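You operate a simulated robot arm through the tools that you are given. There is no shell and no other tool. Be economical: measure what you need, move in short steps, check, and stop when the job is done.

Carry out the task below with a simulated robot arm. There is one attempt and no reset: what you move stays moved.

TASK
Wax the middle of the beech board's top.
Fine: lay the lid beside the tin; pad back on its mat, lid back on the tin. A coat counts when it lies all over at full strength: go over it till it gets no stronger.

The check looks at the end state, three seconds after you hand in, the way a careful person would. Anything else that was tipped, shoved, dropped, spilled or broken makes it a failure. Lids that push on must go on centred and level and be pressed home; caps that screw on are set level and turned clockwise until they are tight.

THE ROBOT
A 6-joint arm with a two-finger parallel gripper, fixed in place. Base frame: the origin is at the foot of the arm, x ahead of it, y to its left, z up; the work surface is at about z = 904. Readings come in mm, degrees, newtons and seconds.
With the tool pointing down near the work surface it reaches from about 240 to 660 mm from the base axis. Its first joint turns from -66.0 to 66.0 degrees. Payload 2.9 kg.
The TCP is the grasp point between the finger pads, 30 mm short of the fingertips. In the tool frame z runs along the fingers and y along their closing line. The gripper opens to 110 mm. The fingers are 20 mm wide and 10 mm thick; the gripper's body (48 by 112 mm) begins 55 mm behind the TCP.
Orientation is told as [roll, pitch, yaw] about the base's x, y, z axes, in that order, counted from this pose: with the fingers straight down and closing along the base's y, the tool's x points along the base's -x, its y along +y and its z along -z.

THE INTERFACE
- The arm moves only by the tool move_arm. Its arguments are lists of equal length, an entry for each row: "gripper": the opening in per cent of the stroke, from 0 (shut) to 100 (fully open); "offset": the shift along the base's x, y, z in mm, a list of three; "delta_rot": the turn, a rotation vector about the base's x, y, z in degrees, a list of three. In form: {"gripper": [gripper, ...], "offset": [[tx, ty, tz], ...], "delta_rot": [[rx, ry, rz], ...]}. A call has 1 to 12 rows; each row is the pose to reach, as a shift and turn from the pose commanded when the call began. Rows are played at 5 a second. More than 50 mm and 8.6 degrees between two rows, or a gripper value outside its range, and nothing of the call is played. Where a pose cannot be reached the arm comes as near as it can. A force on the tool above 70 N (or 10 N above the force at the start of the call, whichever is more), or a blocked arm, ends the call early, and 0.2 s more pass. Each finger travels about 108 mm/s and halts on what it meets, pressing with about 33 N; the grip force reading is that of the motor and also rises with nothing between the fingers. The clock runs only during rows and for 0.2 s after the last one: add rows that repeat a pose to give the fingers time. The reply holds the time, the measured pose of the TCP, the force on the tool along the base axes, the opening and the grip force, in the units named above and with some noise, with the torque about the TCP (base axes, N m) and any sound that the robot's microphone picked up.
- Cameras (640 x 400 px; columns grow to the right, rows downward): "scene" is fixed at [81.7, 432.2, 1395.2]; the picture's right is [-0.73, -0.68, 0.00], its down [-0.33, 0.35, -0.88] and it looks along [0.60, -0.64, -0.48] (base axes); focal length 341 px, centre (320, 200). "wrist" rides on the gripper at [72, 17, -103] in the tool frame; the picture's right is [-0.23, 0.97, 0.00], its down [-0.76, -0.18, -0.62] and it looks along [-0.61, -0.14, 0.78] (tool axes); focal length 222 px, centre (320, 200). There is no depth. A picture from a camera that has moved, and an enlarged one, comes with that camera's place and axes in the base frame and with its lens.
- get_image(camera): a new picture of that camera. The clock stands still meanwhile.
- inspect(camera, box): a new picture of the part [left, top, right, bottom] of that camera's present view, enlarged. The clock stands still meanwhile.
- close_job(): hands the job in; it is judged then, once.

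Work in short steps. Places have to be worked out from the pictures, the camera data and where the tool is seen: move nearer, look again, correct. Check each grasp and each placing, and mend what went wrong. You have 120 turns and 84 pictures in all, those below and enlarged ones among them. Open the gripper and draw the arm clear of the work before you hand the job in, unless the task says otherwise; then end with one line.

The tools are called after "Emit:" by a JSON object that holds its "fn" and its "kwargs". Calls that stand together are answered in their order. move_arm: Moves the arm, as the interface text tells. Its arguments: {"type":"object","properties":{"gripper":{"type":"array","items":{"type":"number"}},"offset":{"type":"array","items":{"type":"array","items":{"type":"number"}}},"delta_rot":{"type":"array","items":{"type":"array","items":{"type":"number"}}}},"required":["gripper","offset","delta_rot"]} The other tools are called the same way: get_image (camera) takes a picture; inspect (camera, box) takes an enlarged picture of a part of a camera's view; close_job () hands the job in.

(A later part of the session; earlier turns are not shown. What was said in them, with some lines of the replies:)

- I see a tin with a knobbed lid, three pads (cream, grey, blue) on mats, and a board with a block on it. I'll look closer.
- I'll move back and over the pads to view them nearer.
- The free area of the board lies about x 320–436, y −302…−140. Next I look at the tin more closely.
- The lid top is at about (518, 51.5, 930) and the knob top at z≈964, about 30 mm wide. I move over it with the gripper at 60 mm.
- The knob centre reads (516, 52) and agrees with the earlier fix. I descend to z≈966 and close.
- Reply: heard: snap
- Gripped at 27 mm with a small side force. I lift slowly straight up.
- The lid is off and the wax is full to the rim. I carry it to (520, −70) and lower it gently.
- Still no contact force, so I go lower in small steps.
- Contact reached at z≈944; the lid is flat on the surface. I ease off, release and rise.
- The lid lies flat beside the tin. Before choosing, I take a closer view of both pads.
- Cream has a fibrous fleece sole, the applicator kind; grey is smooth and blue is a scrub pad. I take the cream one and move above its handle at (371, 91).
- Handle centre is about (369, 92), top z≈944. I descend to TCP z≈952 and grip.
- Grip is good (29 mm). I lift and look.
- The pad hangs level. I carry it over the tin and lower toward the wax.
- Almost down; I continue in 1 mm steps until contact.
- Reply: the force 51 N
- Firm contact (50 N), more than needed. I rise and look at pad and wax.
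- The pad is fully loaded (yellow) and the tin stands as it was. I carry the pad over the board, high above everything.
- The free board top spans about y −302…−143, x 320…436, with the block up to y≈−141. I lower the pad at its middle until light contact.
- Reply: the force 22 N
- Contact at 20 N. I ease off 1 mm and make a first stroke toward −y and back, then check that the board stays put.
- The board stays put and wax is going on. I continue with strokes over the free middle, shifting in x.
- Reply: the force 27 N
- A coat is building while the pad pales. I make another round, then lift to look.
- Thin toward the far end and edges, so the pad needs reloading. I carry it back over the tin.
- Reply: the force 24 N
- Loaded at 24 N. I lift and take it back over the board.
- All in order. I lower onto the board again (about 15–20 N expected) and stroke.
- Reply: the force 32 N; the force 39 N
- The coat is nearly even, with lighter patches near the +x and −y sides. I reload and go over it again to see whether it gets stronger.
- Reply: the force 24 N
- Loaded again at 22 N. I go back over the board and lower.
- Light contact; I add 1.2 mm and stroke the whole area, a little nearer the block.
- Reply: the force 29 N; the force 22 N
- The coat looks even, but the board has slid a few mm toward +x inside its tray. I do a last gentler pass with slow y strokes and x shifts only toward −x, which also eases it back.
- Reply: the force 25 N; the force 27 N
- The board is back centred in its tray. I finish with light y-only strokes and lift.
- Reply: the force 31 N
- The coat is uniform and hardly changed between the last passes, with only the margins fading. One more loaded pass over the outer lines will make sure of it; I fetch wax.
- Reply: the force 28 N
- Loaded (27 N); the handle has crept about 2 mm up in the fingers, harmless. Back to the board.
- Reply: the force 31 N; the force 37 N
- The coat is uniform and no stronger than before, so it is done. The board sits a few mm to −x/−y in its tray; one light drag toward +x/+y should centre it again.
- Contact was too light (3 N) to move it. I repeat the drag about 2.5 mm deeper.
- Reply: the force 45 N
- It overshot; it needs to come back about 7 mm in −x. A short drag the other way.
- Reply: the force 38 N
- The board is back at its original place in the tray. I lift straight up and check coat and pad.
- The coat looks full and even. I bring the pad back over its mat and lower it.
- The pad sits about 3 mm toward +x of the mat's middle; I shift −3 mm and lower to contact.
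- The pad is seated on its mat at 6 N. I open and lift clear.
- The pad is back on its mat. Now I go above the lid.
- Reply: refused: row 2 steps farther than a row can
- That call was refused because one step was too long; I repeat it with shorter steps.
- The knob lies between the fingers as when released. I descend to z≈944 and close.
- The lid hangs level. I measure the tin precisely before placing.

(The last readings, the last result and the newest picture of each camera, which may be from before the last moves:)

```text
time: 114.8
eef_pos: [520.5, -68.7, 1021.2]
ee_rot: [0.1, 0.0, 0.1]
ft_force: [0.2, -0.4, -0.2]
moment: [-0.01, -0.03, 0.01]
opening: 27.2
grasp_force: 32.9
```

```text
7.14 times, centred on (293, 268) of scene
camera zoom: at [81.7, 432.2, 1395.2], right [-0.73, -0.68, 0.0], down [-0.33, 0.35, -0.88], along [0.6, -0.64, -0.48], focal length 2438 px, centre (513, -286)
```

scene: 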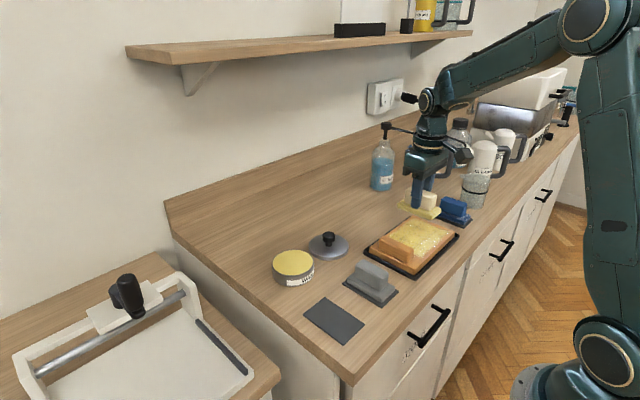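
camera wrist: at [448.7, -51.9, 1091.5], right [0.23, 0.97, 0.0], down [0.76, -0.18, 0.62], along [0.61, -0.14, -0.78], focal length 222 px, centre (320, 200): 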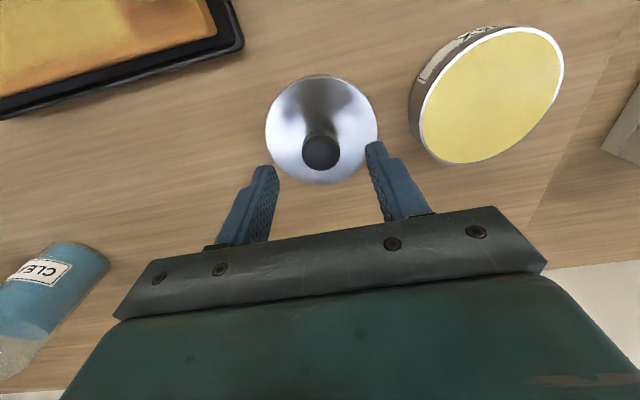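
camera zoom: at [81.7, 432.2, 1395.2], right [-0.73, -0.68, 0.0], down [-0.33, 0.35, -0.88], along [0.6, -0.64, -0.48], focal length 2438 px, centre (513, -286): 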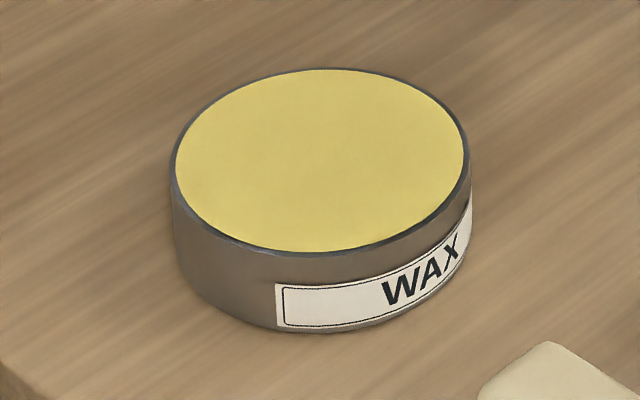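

The tin's rim centre is still about (516, 52), rim z≈929. I bring the lid above it and look from both cameras.

Emit:
{"fn": "move_arm", "kwargs": {"gripper": [10, 10, 10, 10, 10, 10], "offset": [[-1, 40, 0], [-2, 80, 0], [-3.5, 120.5, 0], [-3.5, 120.5, -25], [-3.5, 120.5, -43], [-3.5, 120.5, -43]], "delta_rot": [[0, 0, 0], [0, 0, 0], [0, 0, 0], [0, 0, 0], [0, 0, 0], [0, 0, 0]]}}

Emit:
{"fn": "inspect", "kwargs": {"camera": "scene", "box": [260, 225, 330, 295]}}

Emit:
{"fn": "inspect", "kwargs": {"camera": "wrist", "box": [220, 50, 420, 220]}}

```text
time: 116.2
eef_pos: [516.6, 51.4, 975.1]
ee_rot: [0.0, 0.0, 0.0]
ft_force: [0.3, -0.6, -0.5]
moment: [0.0, -0.01, 0.0]
opening: 27.4
grasp_force: 32.6
```

```text
5.71 times, centred on (295, 260) of scene
camera zoom: at [81.7, 432.2, 1395.2], right [-0.73, -0.68, 0.0], down [-0.33, 0.35, -0.88], along [0.6, -0.64, -0.48], focal length 1950 px, centre (463, -143)
```

zoom: 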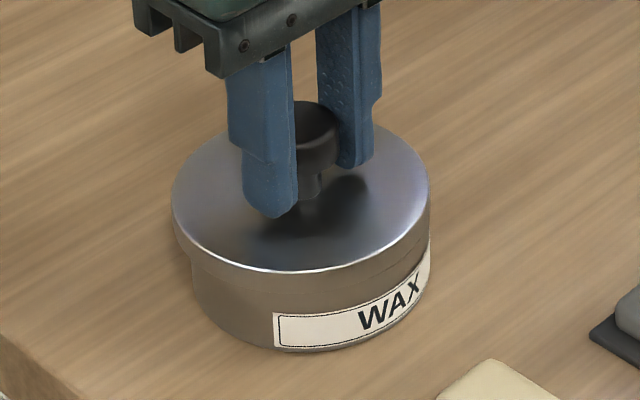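

```text
2.35 times, centred on (320, 135) of wrist
camera zoom: at [445.0, 69.0, 1078.9], right [0.23, 0.97, 0.0], down [0.76, -0.18, 0.62], along [0.61, -0.14, -0.78], focal length 523 px, centre (320, 353)
```

zoom: 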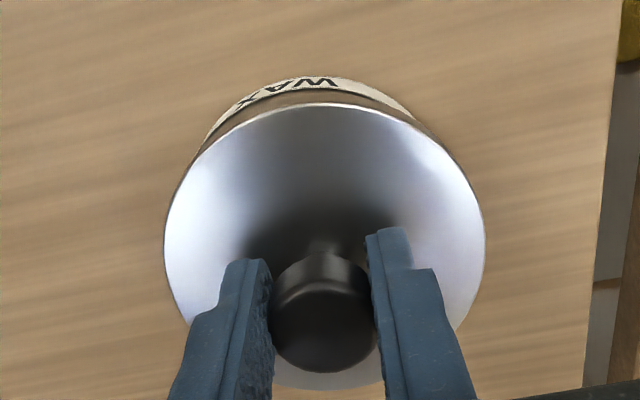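

The lid appears about 3 mm off toward image-left in the scene view and slightly +y in the wrist view. I shift by (−2.7, −1.4) and look again.

Emit:
{"fn": "move_arm", "kwargs": {"gripper": [10, 10, 10, 10], "offset": [[-1.3, -0.7, 0], [-2.7, -1.4, 0], [-2.7, -1.4, -3], [-2.7, -1.4, -3]], "delta_rot": [[0, 0, 0], [0, 0, 0], [0, 0, 0], [0, 0, 0]]}}

Emit:
{"fn": "inspect", "kwargs": {"camera": "scene", "box": [265, 240, 321, 296]}}

Emit:
{"fn": "inspect", "kwargs": {"camera": "wrist", "box": [240, 70, 400, 190]}}

```text
time: 117.2
eef_pos: [513.6, 50.7, 974.3]
ee_rot: [0.0, -0.2, 0.0]
ft_force: [-0.5, -0.4, 2.3]
moment: [-0.04, -0.05, 0.01]
opening: 27.3
grasp_force: 32.7
```

```text
7.14 times, centred on (293, 268) of scene
camera zoom: at [81.7, 432.2, 1395.2], right [-0.73, -0.68, 0.0], down [-0.33, 0.35, -0.88], along [0.6, -0.64, -0.48], focal length 2438 px, centre (513, -286)
```

zoom: 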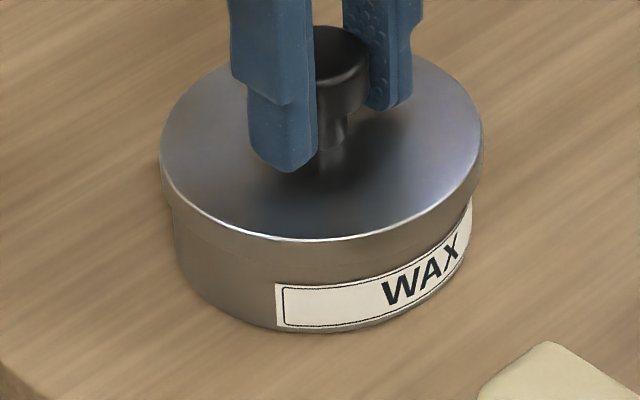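

```text
3.33 times, centred on (320, 130) of wrist
camera zoom: at [441.6, 67.6, 1077.3], right [0.23, 0.97, 0.0], down [0.76, -0.18, 0.62], along [0.61, -0.14, -0.78], focal length 740 px, centre (320, 433)
```

zoom: 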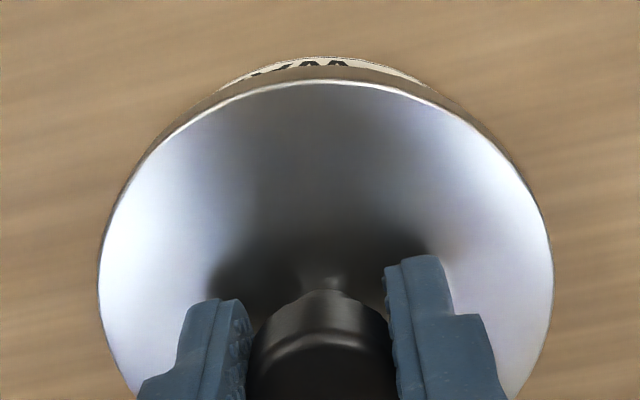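

Lid and tin now agree in both views (scene centres both at column 321.5; wrist edges give equal centres). The skirt just touches, so I press down in small steps.

Emit:
{"fn": "move_arm", "kwargs": {"gripper": [10, 10, 10, 10, 10], "offset": [[0, 0, -1], [0, 0, -2], [0, 0, -3], [0, 0, -4], [0, 0, -4]], "delta_rot": [[0, 0, 0], [0, 0, 0], [0, 0, 0], [0, 0, 0], [0, 0, 0]]}}

Emit:
{"fn": "inspect", "kwargs": {"camera": "scene", "box": [265, 240, 321, 296]}}

```text
time: 118.4
eef_pos: [513.2, 49.6, 970.0]
ee_rot: [0.0, -0.2, 0.0]
ft_force: [8.2, 1.2, 2.9]
moment: [0.07, -0.46, -0.05]
opening: 27.3
grasp_force: 32.8
```

```text
7.14 times, centred on (293, 268) of scene
camera zoom: at [81.9, 432.2, 1395.1], right [-0.73, -0.68, 0.0], down [-0.33, 0.35, -0.88], along [0.6, -0.64, -0.48], focal length 2438 px, centre (513, -286)
```

zoom: 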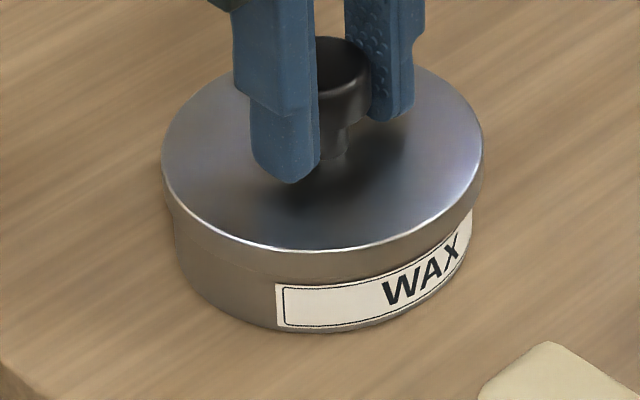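

The lid is sliding onto the rim; the 8 N in +x says to shift about +1 mm in x. I do so and press on down.

Emit:
{"fn": "move_arm", "kwargs": {"gripper": [10, 10, 10, 10, 10, 10], "offset": [[1, 0.2, 0], [1.2, 0.2, -1], [1.2, 0.2, -2], [1.2, 0.2, -3], [1.2, 0.2, -4], [1.2, 0.2, -4]], "delta_rot": [[0, 0, 0], [0, 0, 0], [0, 0, 0], [0, 0, 0], [0, 0, 0], [0, 0, 0]]}}

Emit:
{"fn": "inspect", "kwargs": {"camera": "scene", "box": [265, 240, 321, 296]}}

```text
time: 119.8
eef_pos: [514.2, 50.1, 966.4]
ee_rot: [0.0, -0.1, 0.0]
ft_force: [-4.7, -2.0, 20.5]
moment: [-0.05, 0.14, -0.05]
opening: 27.1
grasp_force: 33.0
```

```text
7.14 times, centred on (293, 268) of scene
camera zoom: at [81.2, 432.1, 1395.2], right [-0.73, -0.68, 0.0], down [-0.32, 0.35, -0.88], along [0.6, -0.64, -0.48], focal length 2438 px, centre (513, -286)
```

zoom: 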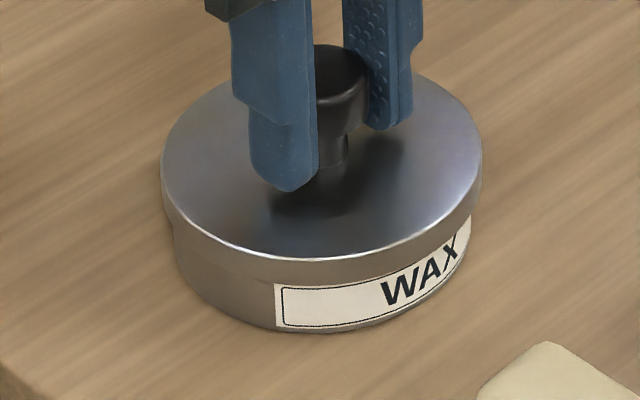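

At the seated height with 20 N. I press home harder and listen for a snap.

Emit:
{"fn": "move_arm", "kwargs": {"gripper": [10, 10, 10, 10, 10], "offset": [[0, 0, -1], [0, 0, -2], [0, 0, -3], [0, 0, -4], [0, 0, -4]], "delta_rot": [[0, 0, 0], [0, 0, 0], [0, 0, 0], [0, 0, 0], [0, 0, 0]]}}

Emit:
{"fn": "inspect", "kwargs": {"camera": "scene", "box": [265, 240, 321, 296]}}

```text
time: 121.0
eef_pos: [515.3, 51.1, 964.2]
ee_rot: [0.0, -0.5, 0.0]
ft_force: [-6.3, -3.3, 40.2]
moment: [-0.05, -0.03, -0.01]
opening: 27.4
grasp_force: 33.3
```

```text
7.14 times, centred on (293, 268) of scene
camera zoom: at [80.9, 432.0, 1395.3], right [-0.73, -0.68, 0.0], down [-0.32, 0.35, -0.88], along [0.6, -0.64, -0.48], focal length 2438 px, centre (513, -286)
```

zoom: 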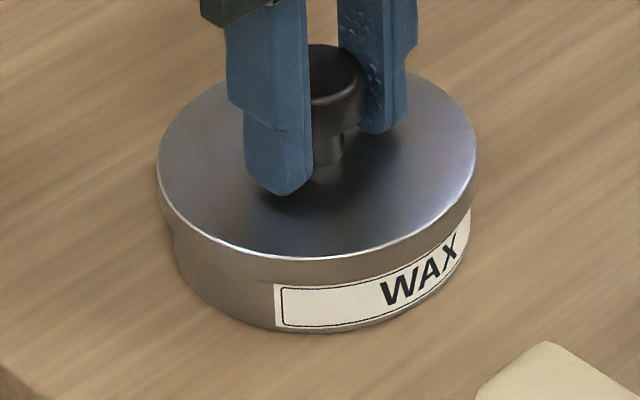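

The seat gap matches the original picture. To be sure, I release, close the fingers above the knob, and press its top down centrally.

Emit:
{"fn": "move_arm", "kwargs": {"gripper": [10, 30, 50, 55, 55, 55, 30, 5, 0, 0], "offset": [[0, 0, 3.5], [0, 0, 3.5], [0, 0, 3.5], [0, 0, 3.5], [0, 0, 25], [0, 0, 48], [0, 0, 48], [0, 0, 48], [0, 0, 48], [0, 0, 48]], "delta_rot": [[0, 0, 0], [0, 0, 0], [0, 0, 0], [0, 0, 0], [0, 0, 0], [0, 0, 0], [0, 0, 0], [0, 0, 0], [0, 0, 0], [0, 0, 0]]}}

Emit:
{"fn": "inspect", "kwargs": {"camera": "scene", "box": [255, 220, 331, 296]}}

```text
time: 123.2
eef_pos: [513.5, 51.1, 1010.8]
ee_rot: [0.1, 0.0, 0.1]
ft_force: [-0.1, 0.4, -0.1]
moment: [-0.03, 0.01, 0.0]
opening: 0.2
grasp_force: 32.9
heard: snap
```

```text
5.26 times, centred on (293, 258) of scene
camera zoom: at [81.7, 432.2, 1395.2], right [-0.73, -0.68, 0.0], down [-0.33, 0.35, -0.88], along [0.6, -0.64, -0.48], focal length 1796 px, centre (462, -105)
```

zoom: 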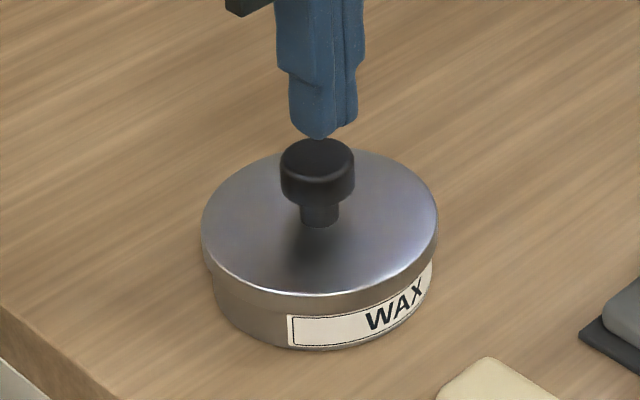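

The fingers are centred above the knob. I press down on it to about 50 N.

Emit:
{"fn": "move_arm", "kwargs": {"gripper": [0, 0, 0, 0, 0, 0, 0, 0, 0], "offset": [[1.5, 0.5, -8], [1.5, 0.5, -12], [1.5, 0.5, -14], [1.5, 0.5, -16], [1.5, 0.5, -18], [1.5, 0.5, -20], [1.5, 0.5, -21], [1.5, 0.5, -22], [1.5, 0.5, -22]], "delta_rot": [[0, 0, 0], [0, 0, 0], [0, 0, 0], [0, 0, 0], [0, 0, 0], [0, 0, 0], [0, 0, 0], [0, 0, 0], [0, 0, 0]]}}

```text
time: 125.2
eef_pos: [516.2, 51.9, 992.4]
ee_rot: [0.0, -0.4, -0.1]
ft_force: [-15.2, -4.2, 52.7]
moment: [-0.09, 0.58, -0.03]
opening: 0.0
grasp_force: 33.1
```

Firm at 53 N with the knob top at z≈962, as at the start. I rise and withdraw, then check everything.

Emit:
{"fn": "move_arm", "kwargs": {"gripper": [0, 0, 20, 60, 100, 100, 100, 100], "offset": [[0, 0, 6], [0, 0, 30], [0, 0, 70], [-20, 20, 110], [-40, 40, 150], [-60, 52, 190], [-66, 52, 230], [-66, 52, 230]], "delta_rot": [[0, 0, 0], [0, 0, 0], [0, 0, 0], [0, 0, 0], [0, 0, 0], [0, 0, 0], [0, 0, 0], [0, 0, 0]]}}

Emit:
{"fn": "get_image", "kwargs": {"camera": "scene"}}

Emit:
{"fn": "inspect", "kwargs": {"camera": "scene", "box": [255, 230, 355, 330]}}

Emit:
{"fn": "inspect", "kwargs": {"camera": "scene", "box": [350, 180, 480, 290]}}

Emit:
{"fn": "get_image", "kwargs": {"camera": "wrist"}}

```text
time: 127.0
eef_pos: [449.8, 102.2, 1217.2]
ee_rot: [0.0, -0.1, 0.0]
ft_force: [-0.5, 0.4, -0.2]
moment: [-0.01, -0.01, -0.02]
opening: 110.2
grasp_force: 0.1
```

```text
11 pictures are left
```

scene: 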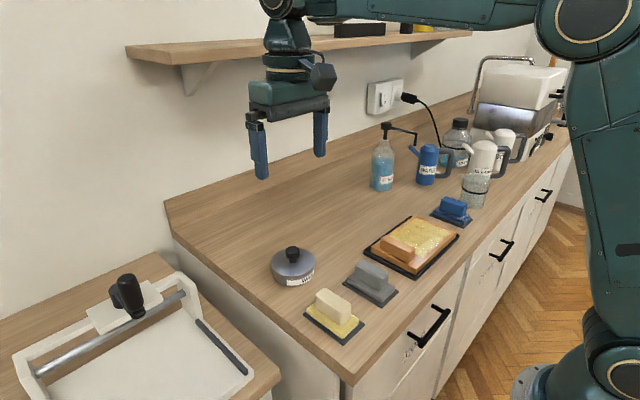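

```text
4.00 times, centred on (305, 280) of scene
camera zoom: at [81.7, 432.2, 1395.2], right [-0.73, -0.68, 0.0], down [-0.33, 0.35, -0.88], along [0.6, -0.64, -0.48], focal length 1365 px, centre (380, -120)
```

zoom: 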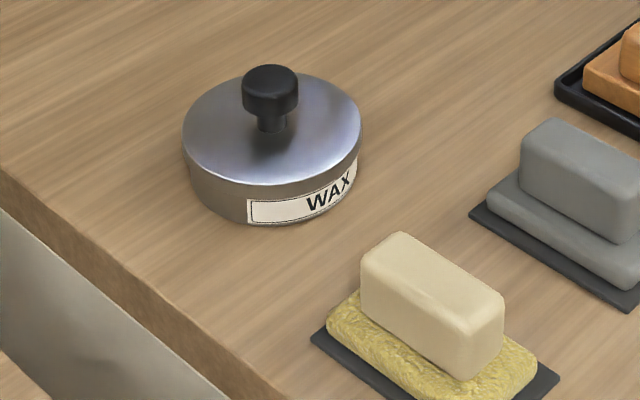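

```text
3.64 times, centred on (415, 235) of scene
camera zoom: at [81.7, 432.2, 1395.2], right [-0.73, -0.68, 0.0], down [-0.33, 0.35, -0.88], along [0.6, -0.64, -0.48], focal length 1241 px, centre (-26, 73)
```

zoom: 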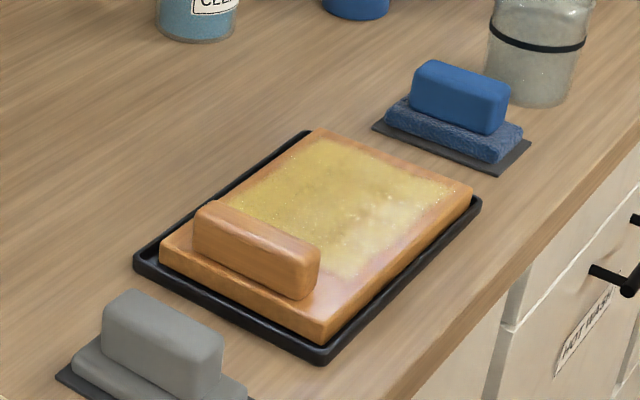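

```text
8 pictures are left
camera wrist: at [377.3, 120.1, 1319.7], right [0.23, 0.97, 0.0], down [0.76, -0.18, 0.62], along [0.61, -0.14, -0.78], focal length 222 px, centre (320, 200)
```

wrist: 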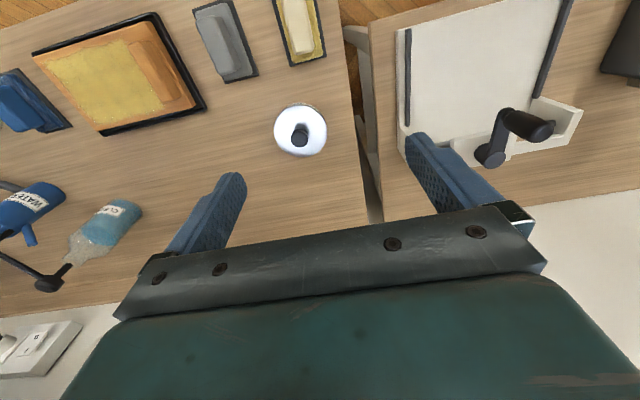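

Emit:
{"fn": "inspect", "kwargs": {"camera": "wrist", "box": [20, 0, 220, 140]}}

```text
2.86 times, centred on (120, 70) of wrist
camera zoom: at [377.3, 120.1, 1319.7], right [0.23, 0.97, 0.0], down [0.76, -0.18, 0.62], along [0.61, -0.14, -0.78], focal length 635 px, centre (891, 571)
```

zoom: 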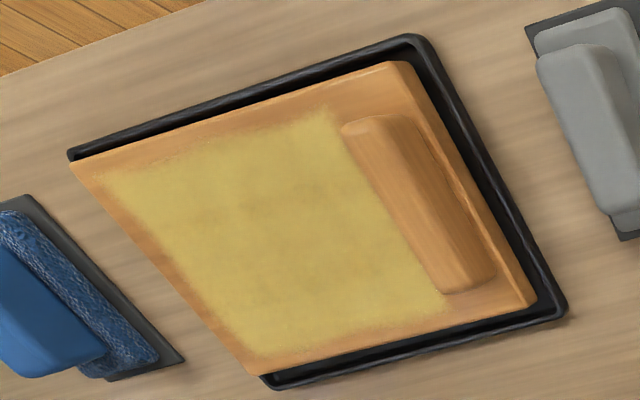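

The coat is full and even across the middle. The pad is on its mat, the lid is seated on the tin, the board sits in its tray, and the arm is clear, so I hand in.

Emit:
{"fn": "close_job", "kwargs": {}}

```text
The job is handed in.
```

The middle of the beech board's top has a full, even wax coat; the pad is back on its mat, the lid is pressed home on the tin, and the job is handed in.
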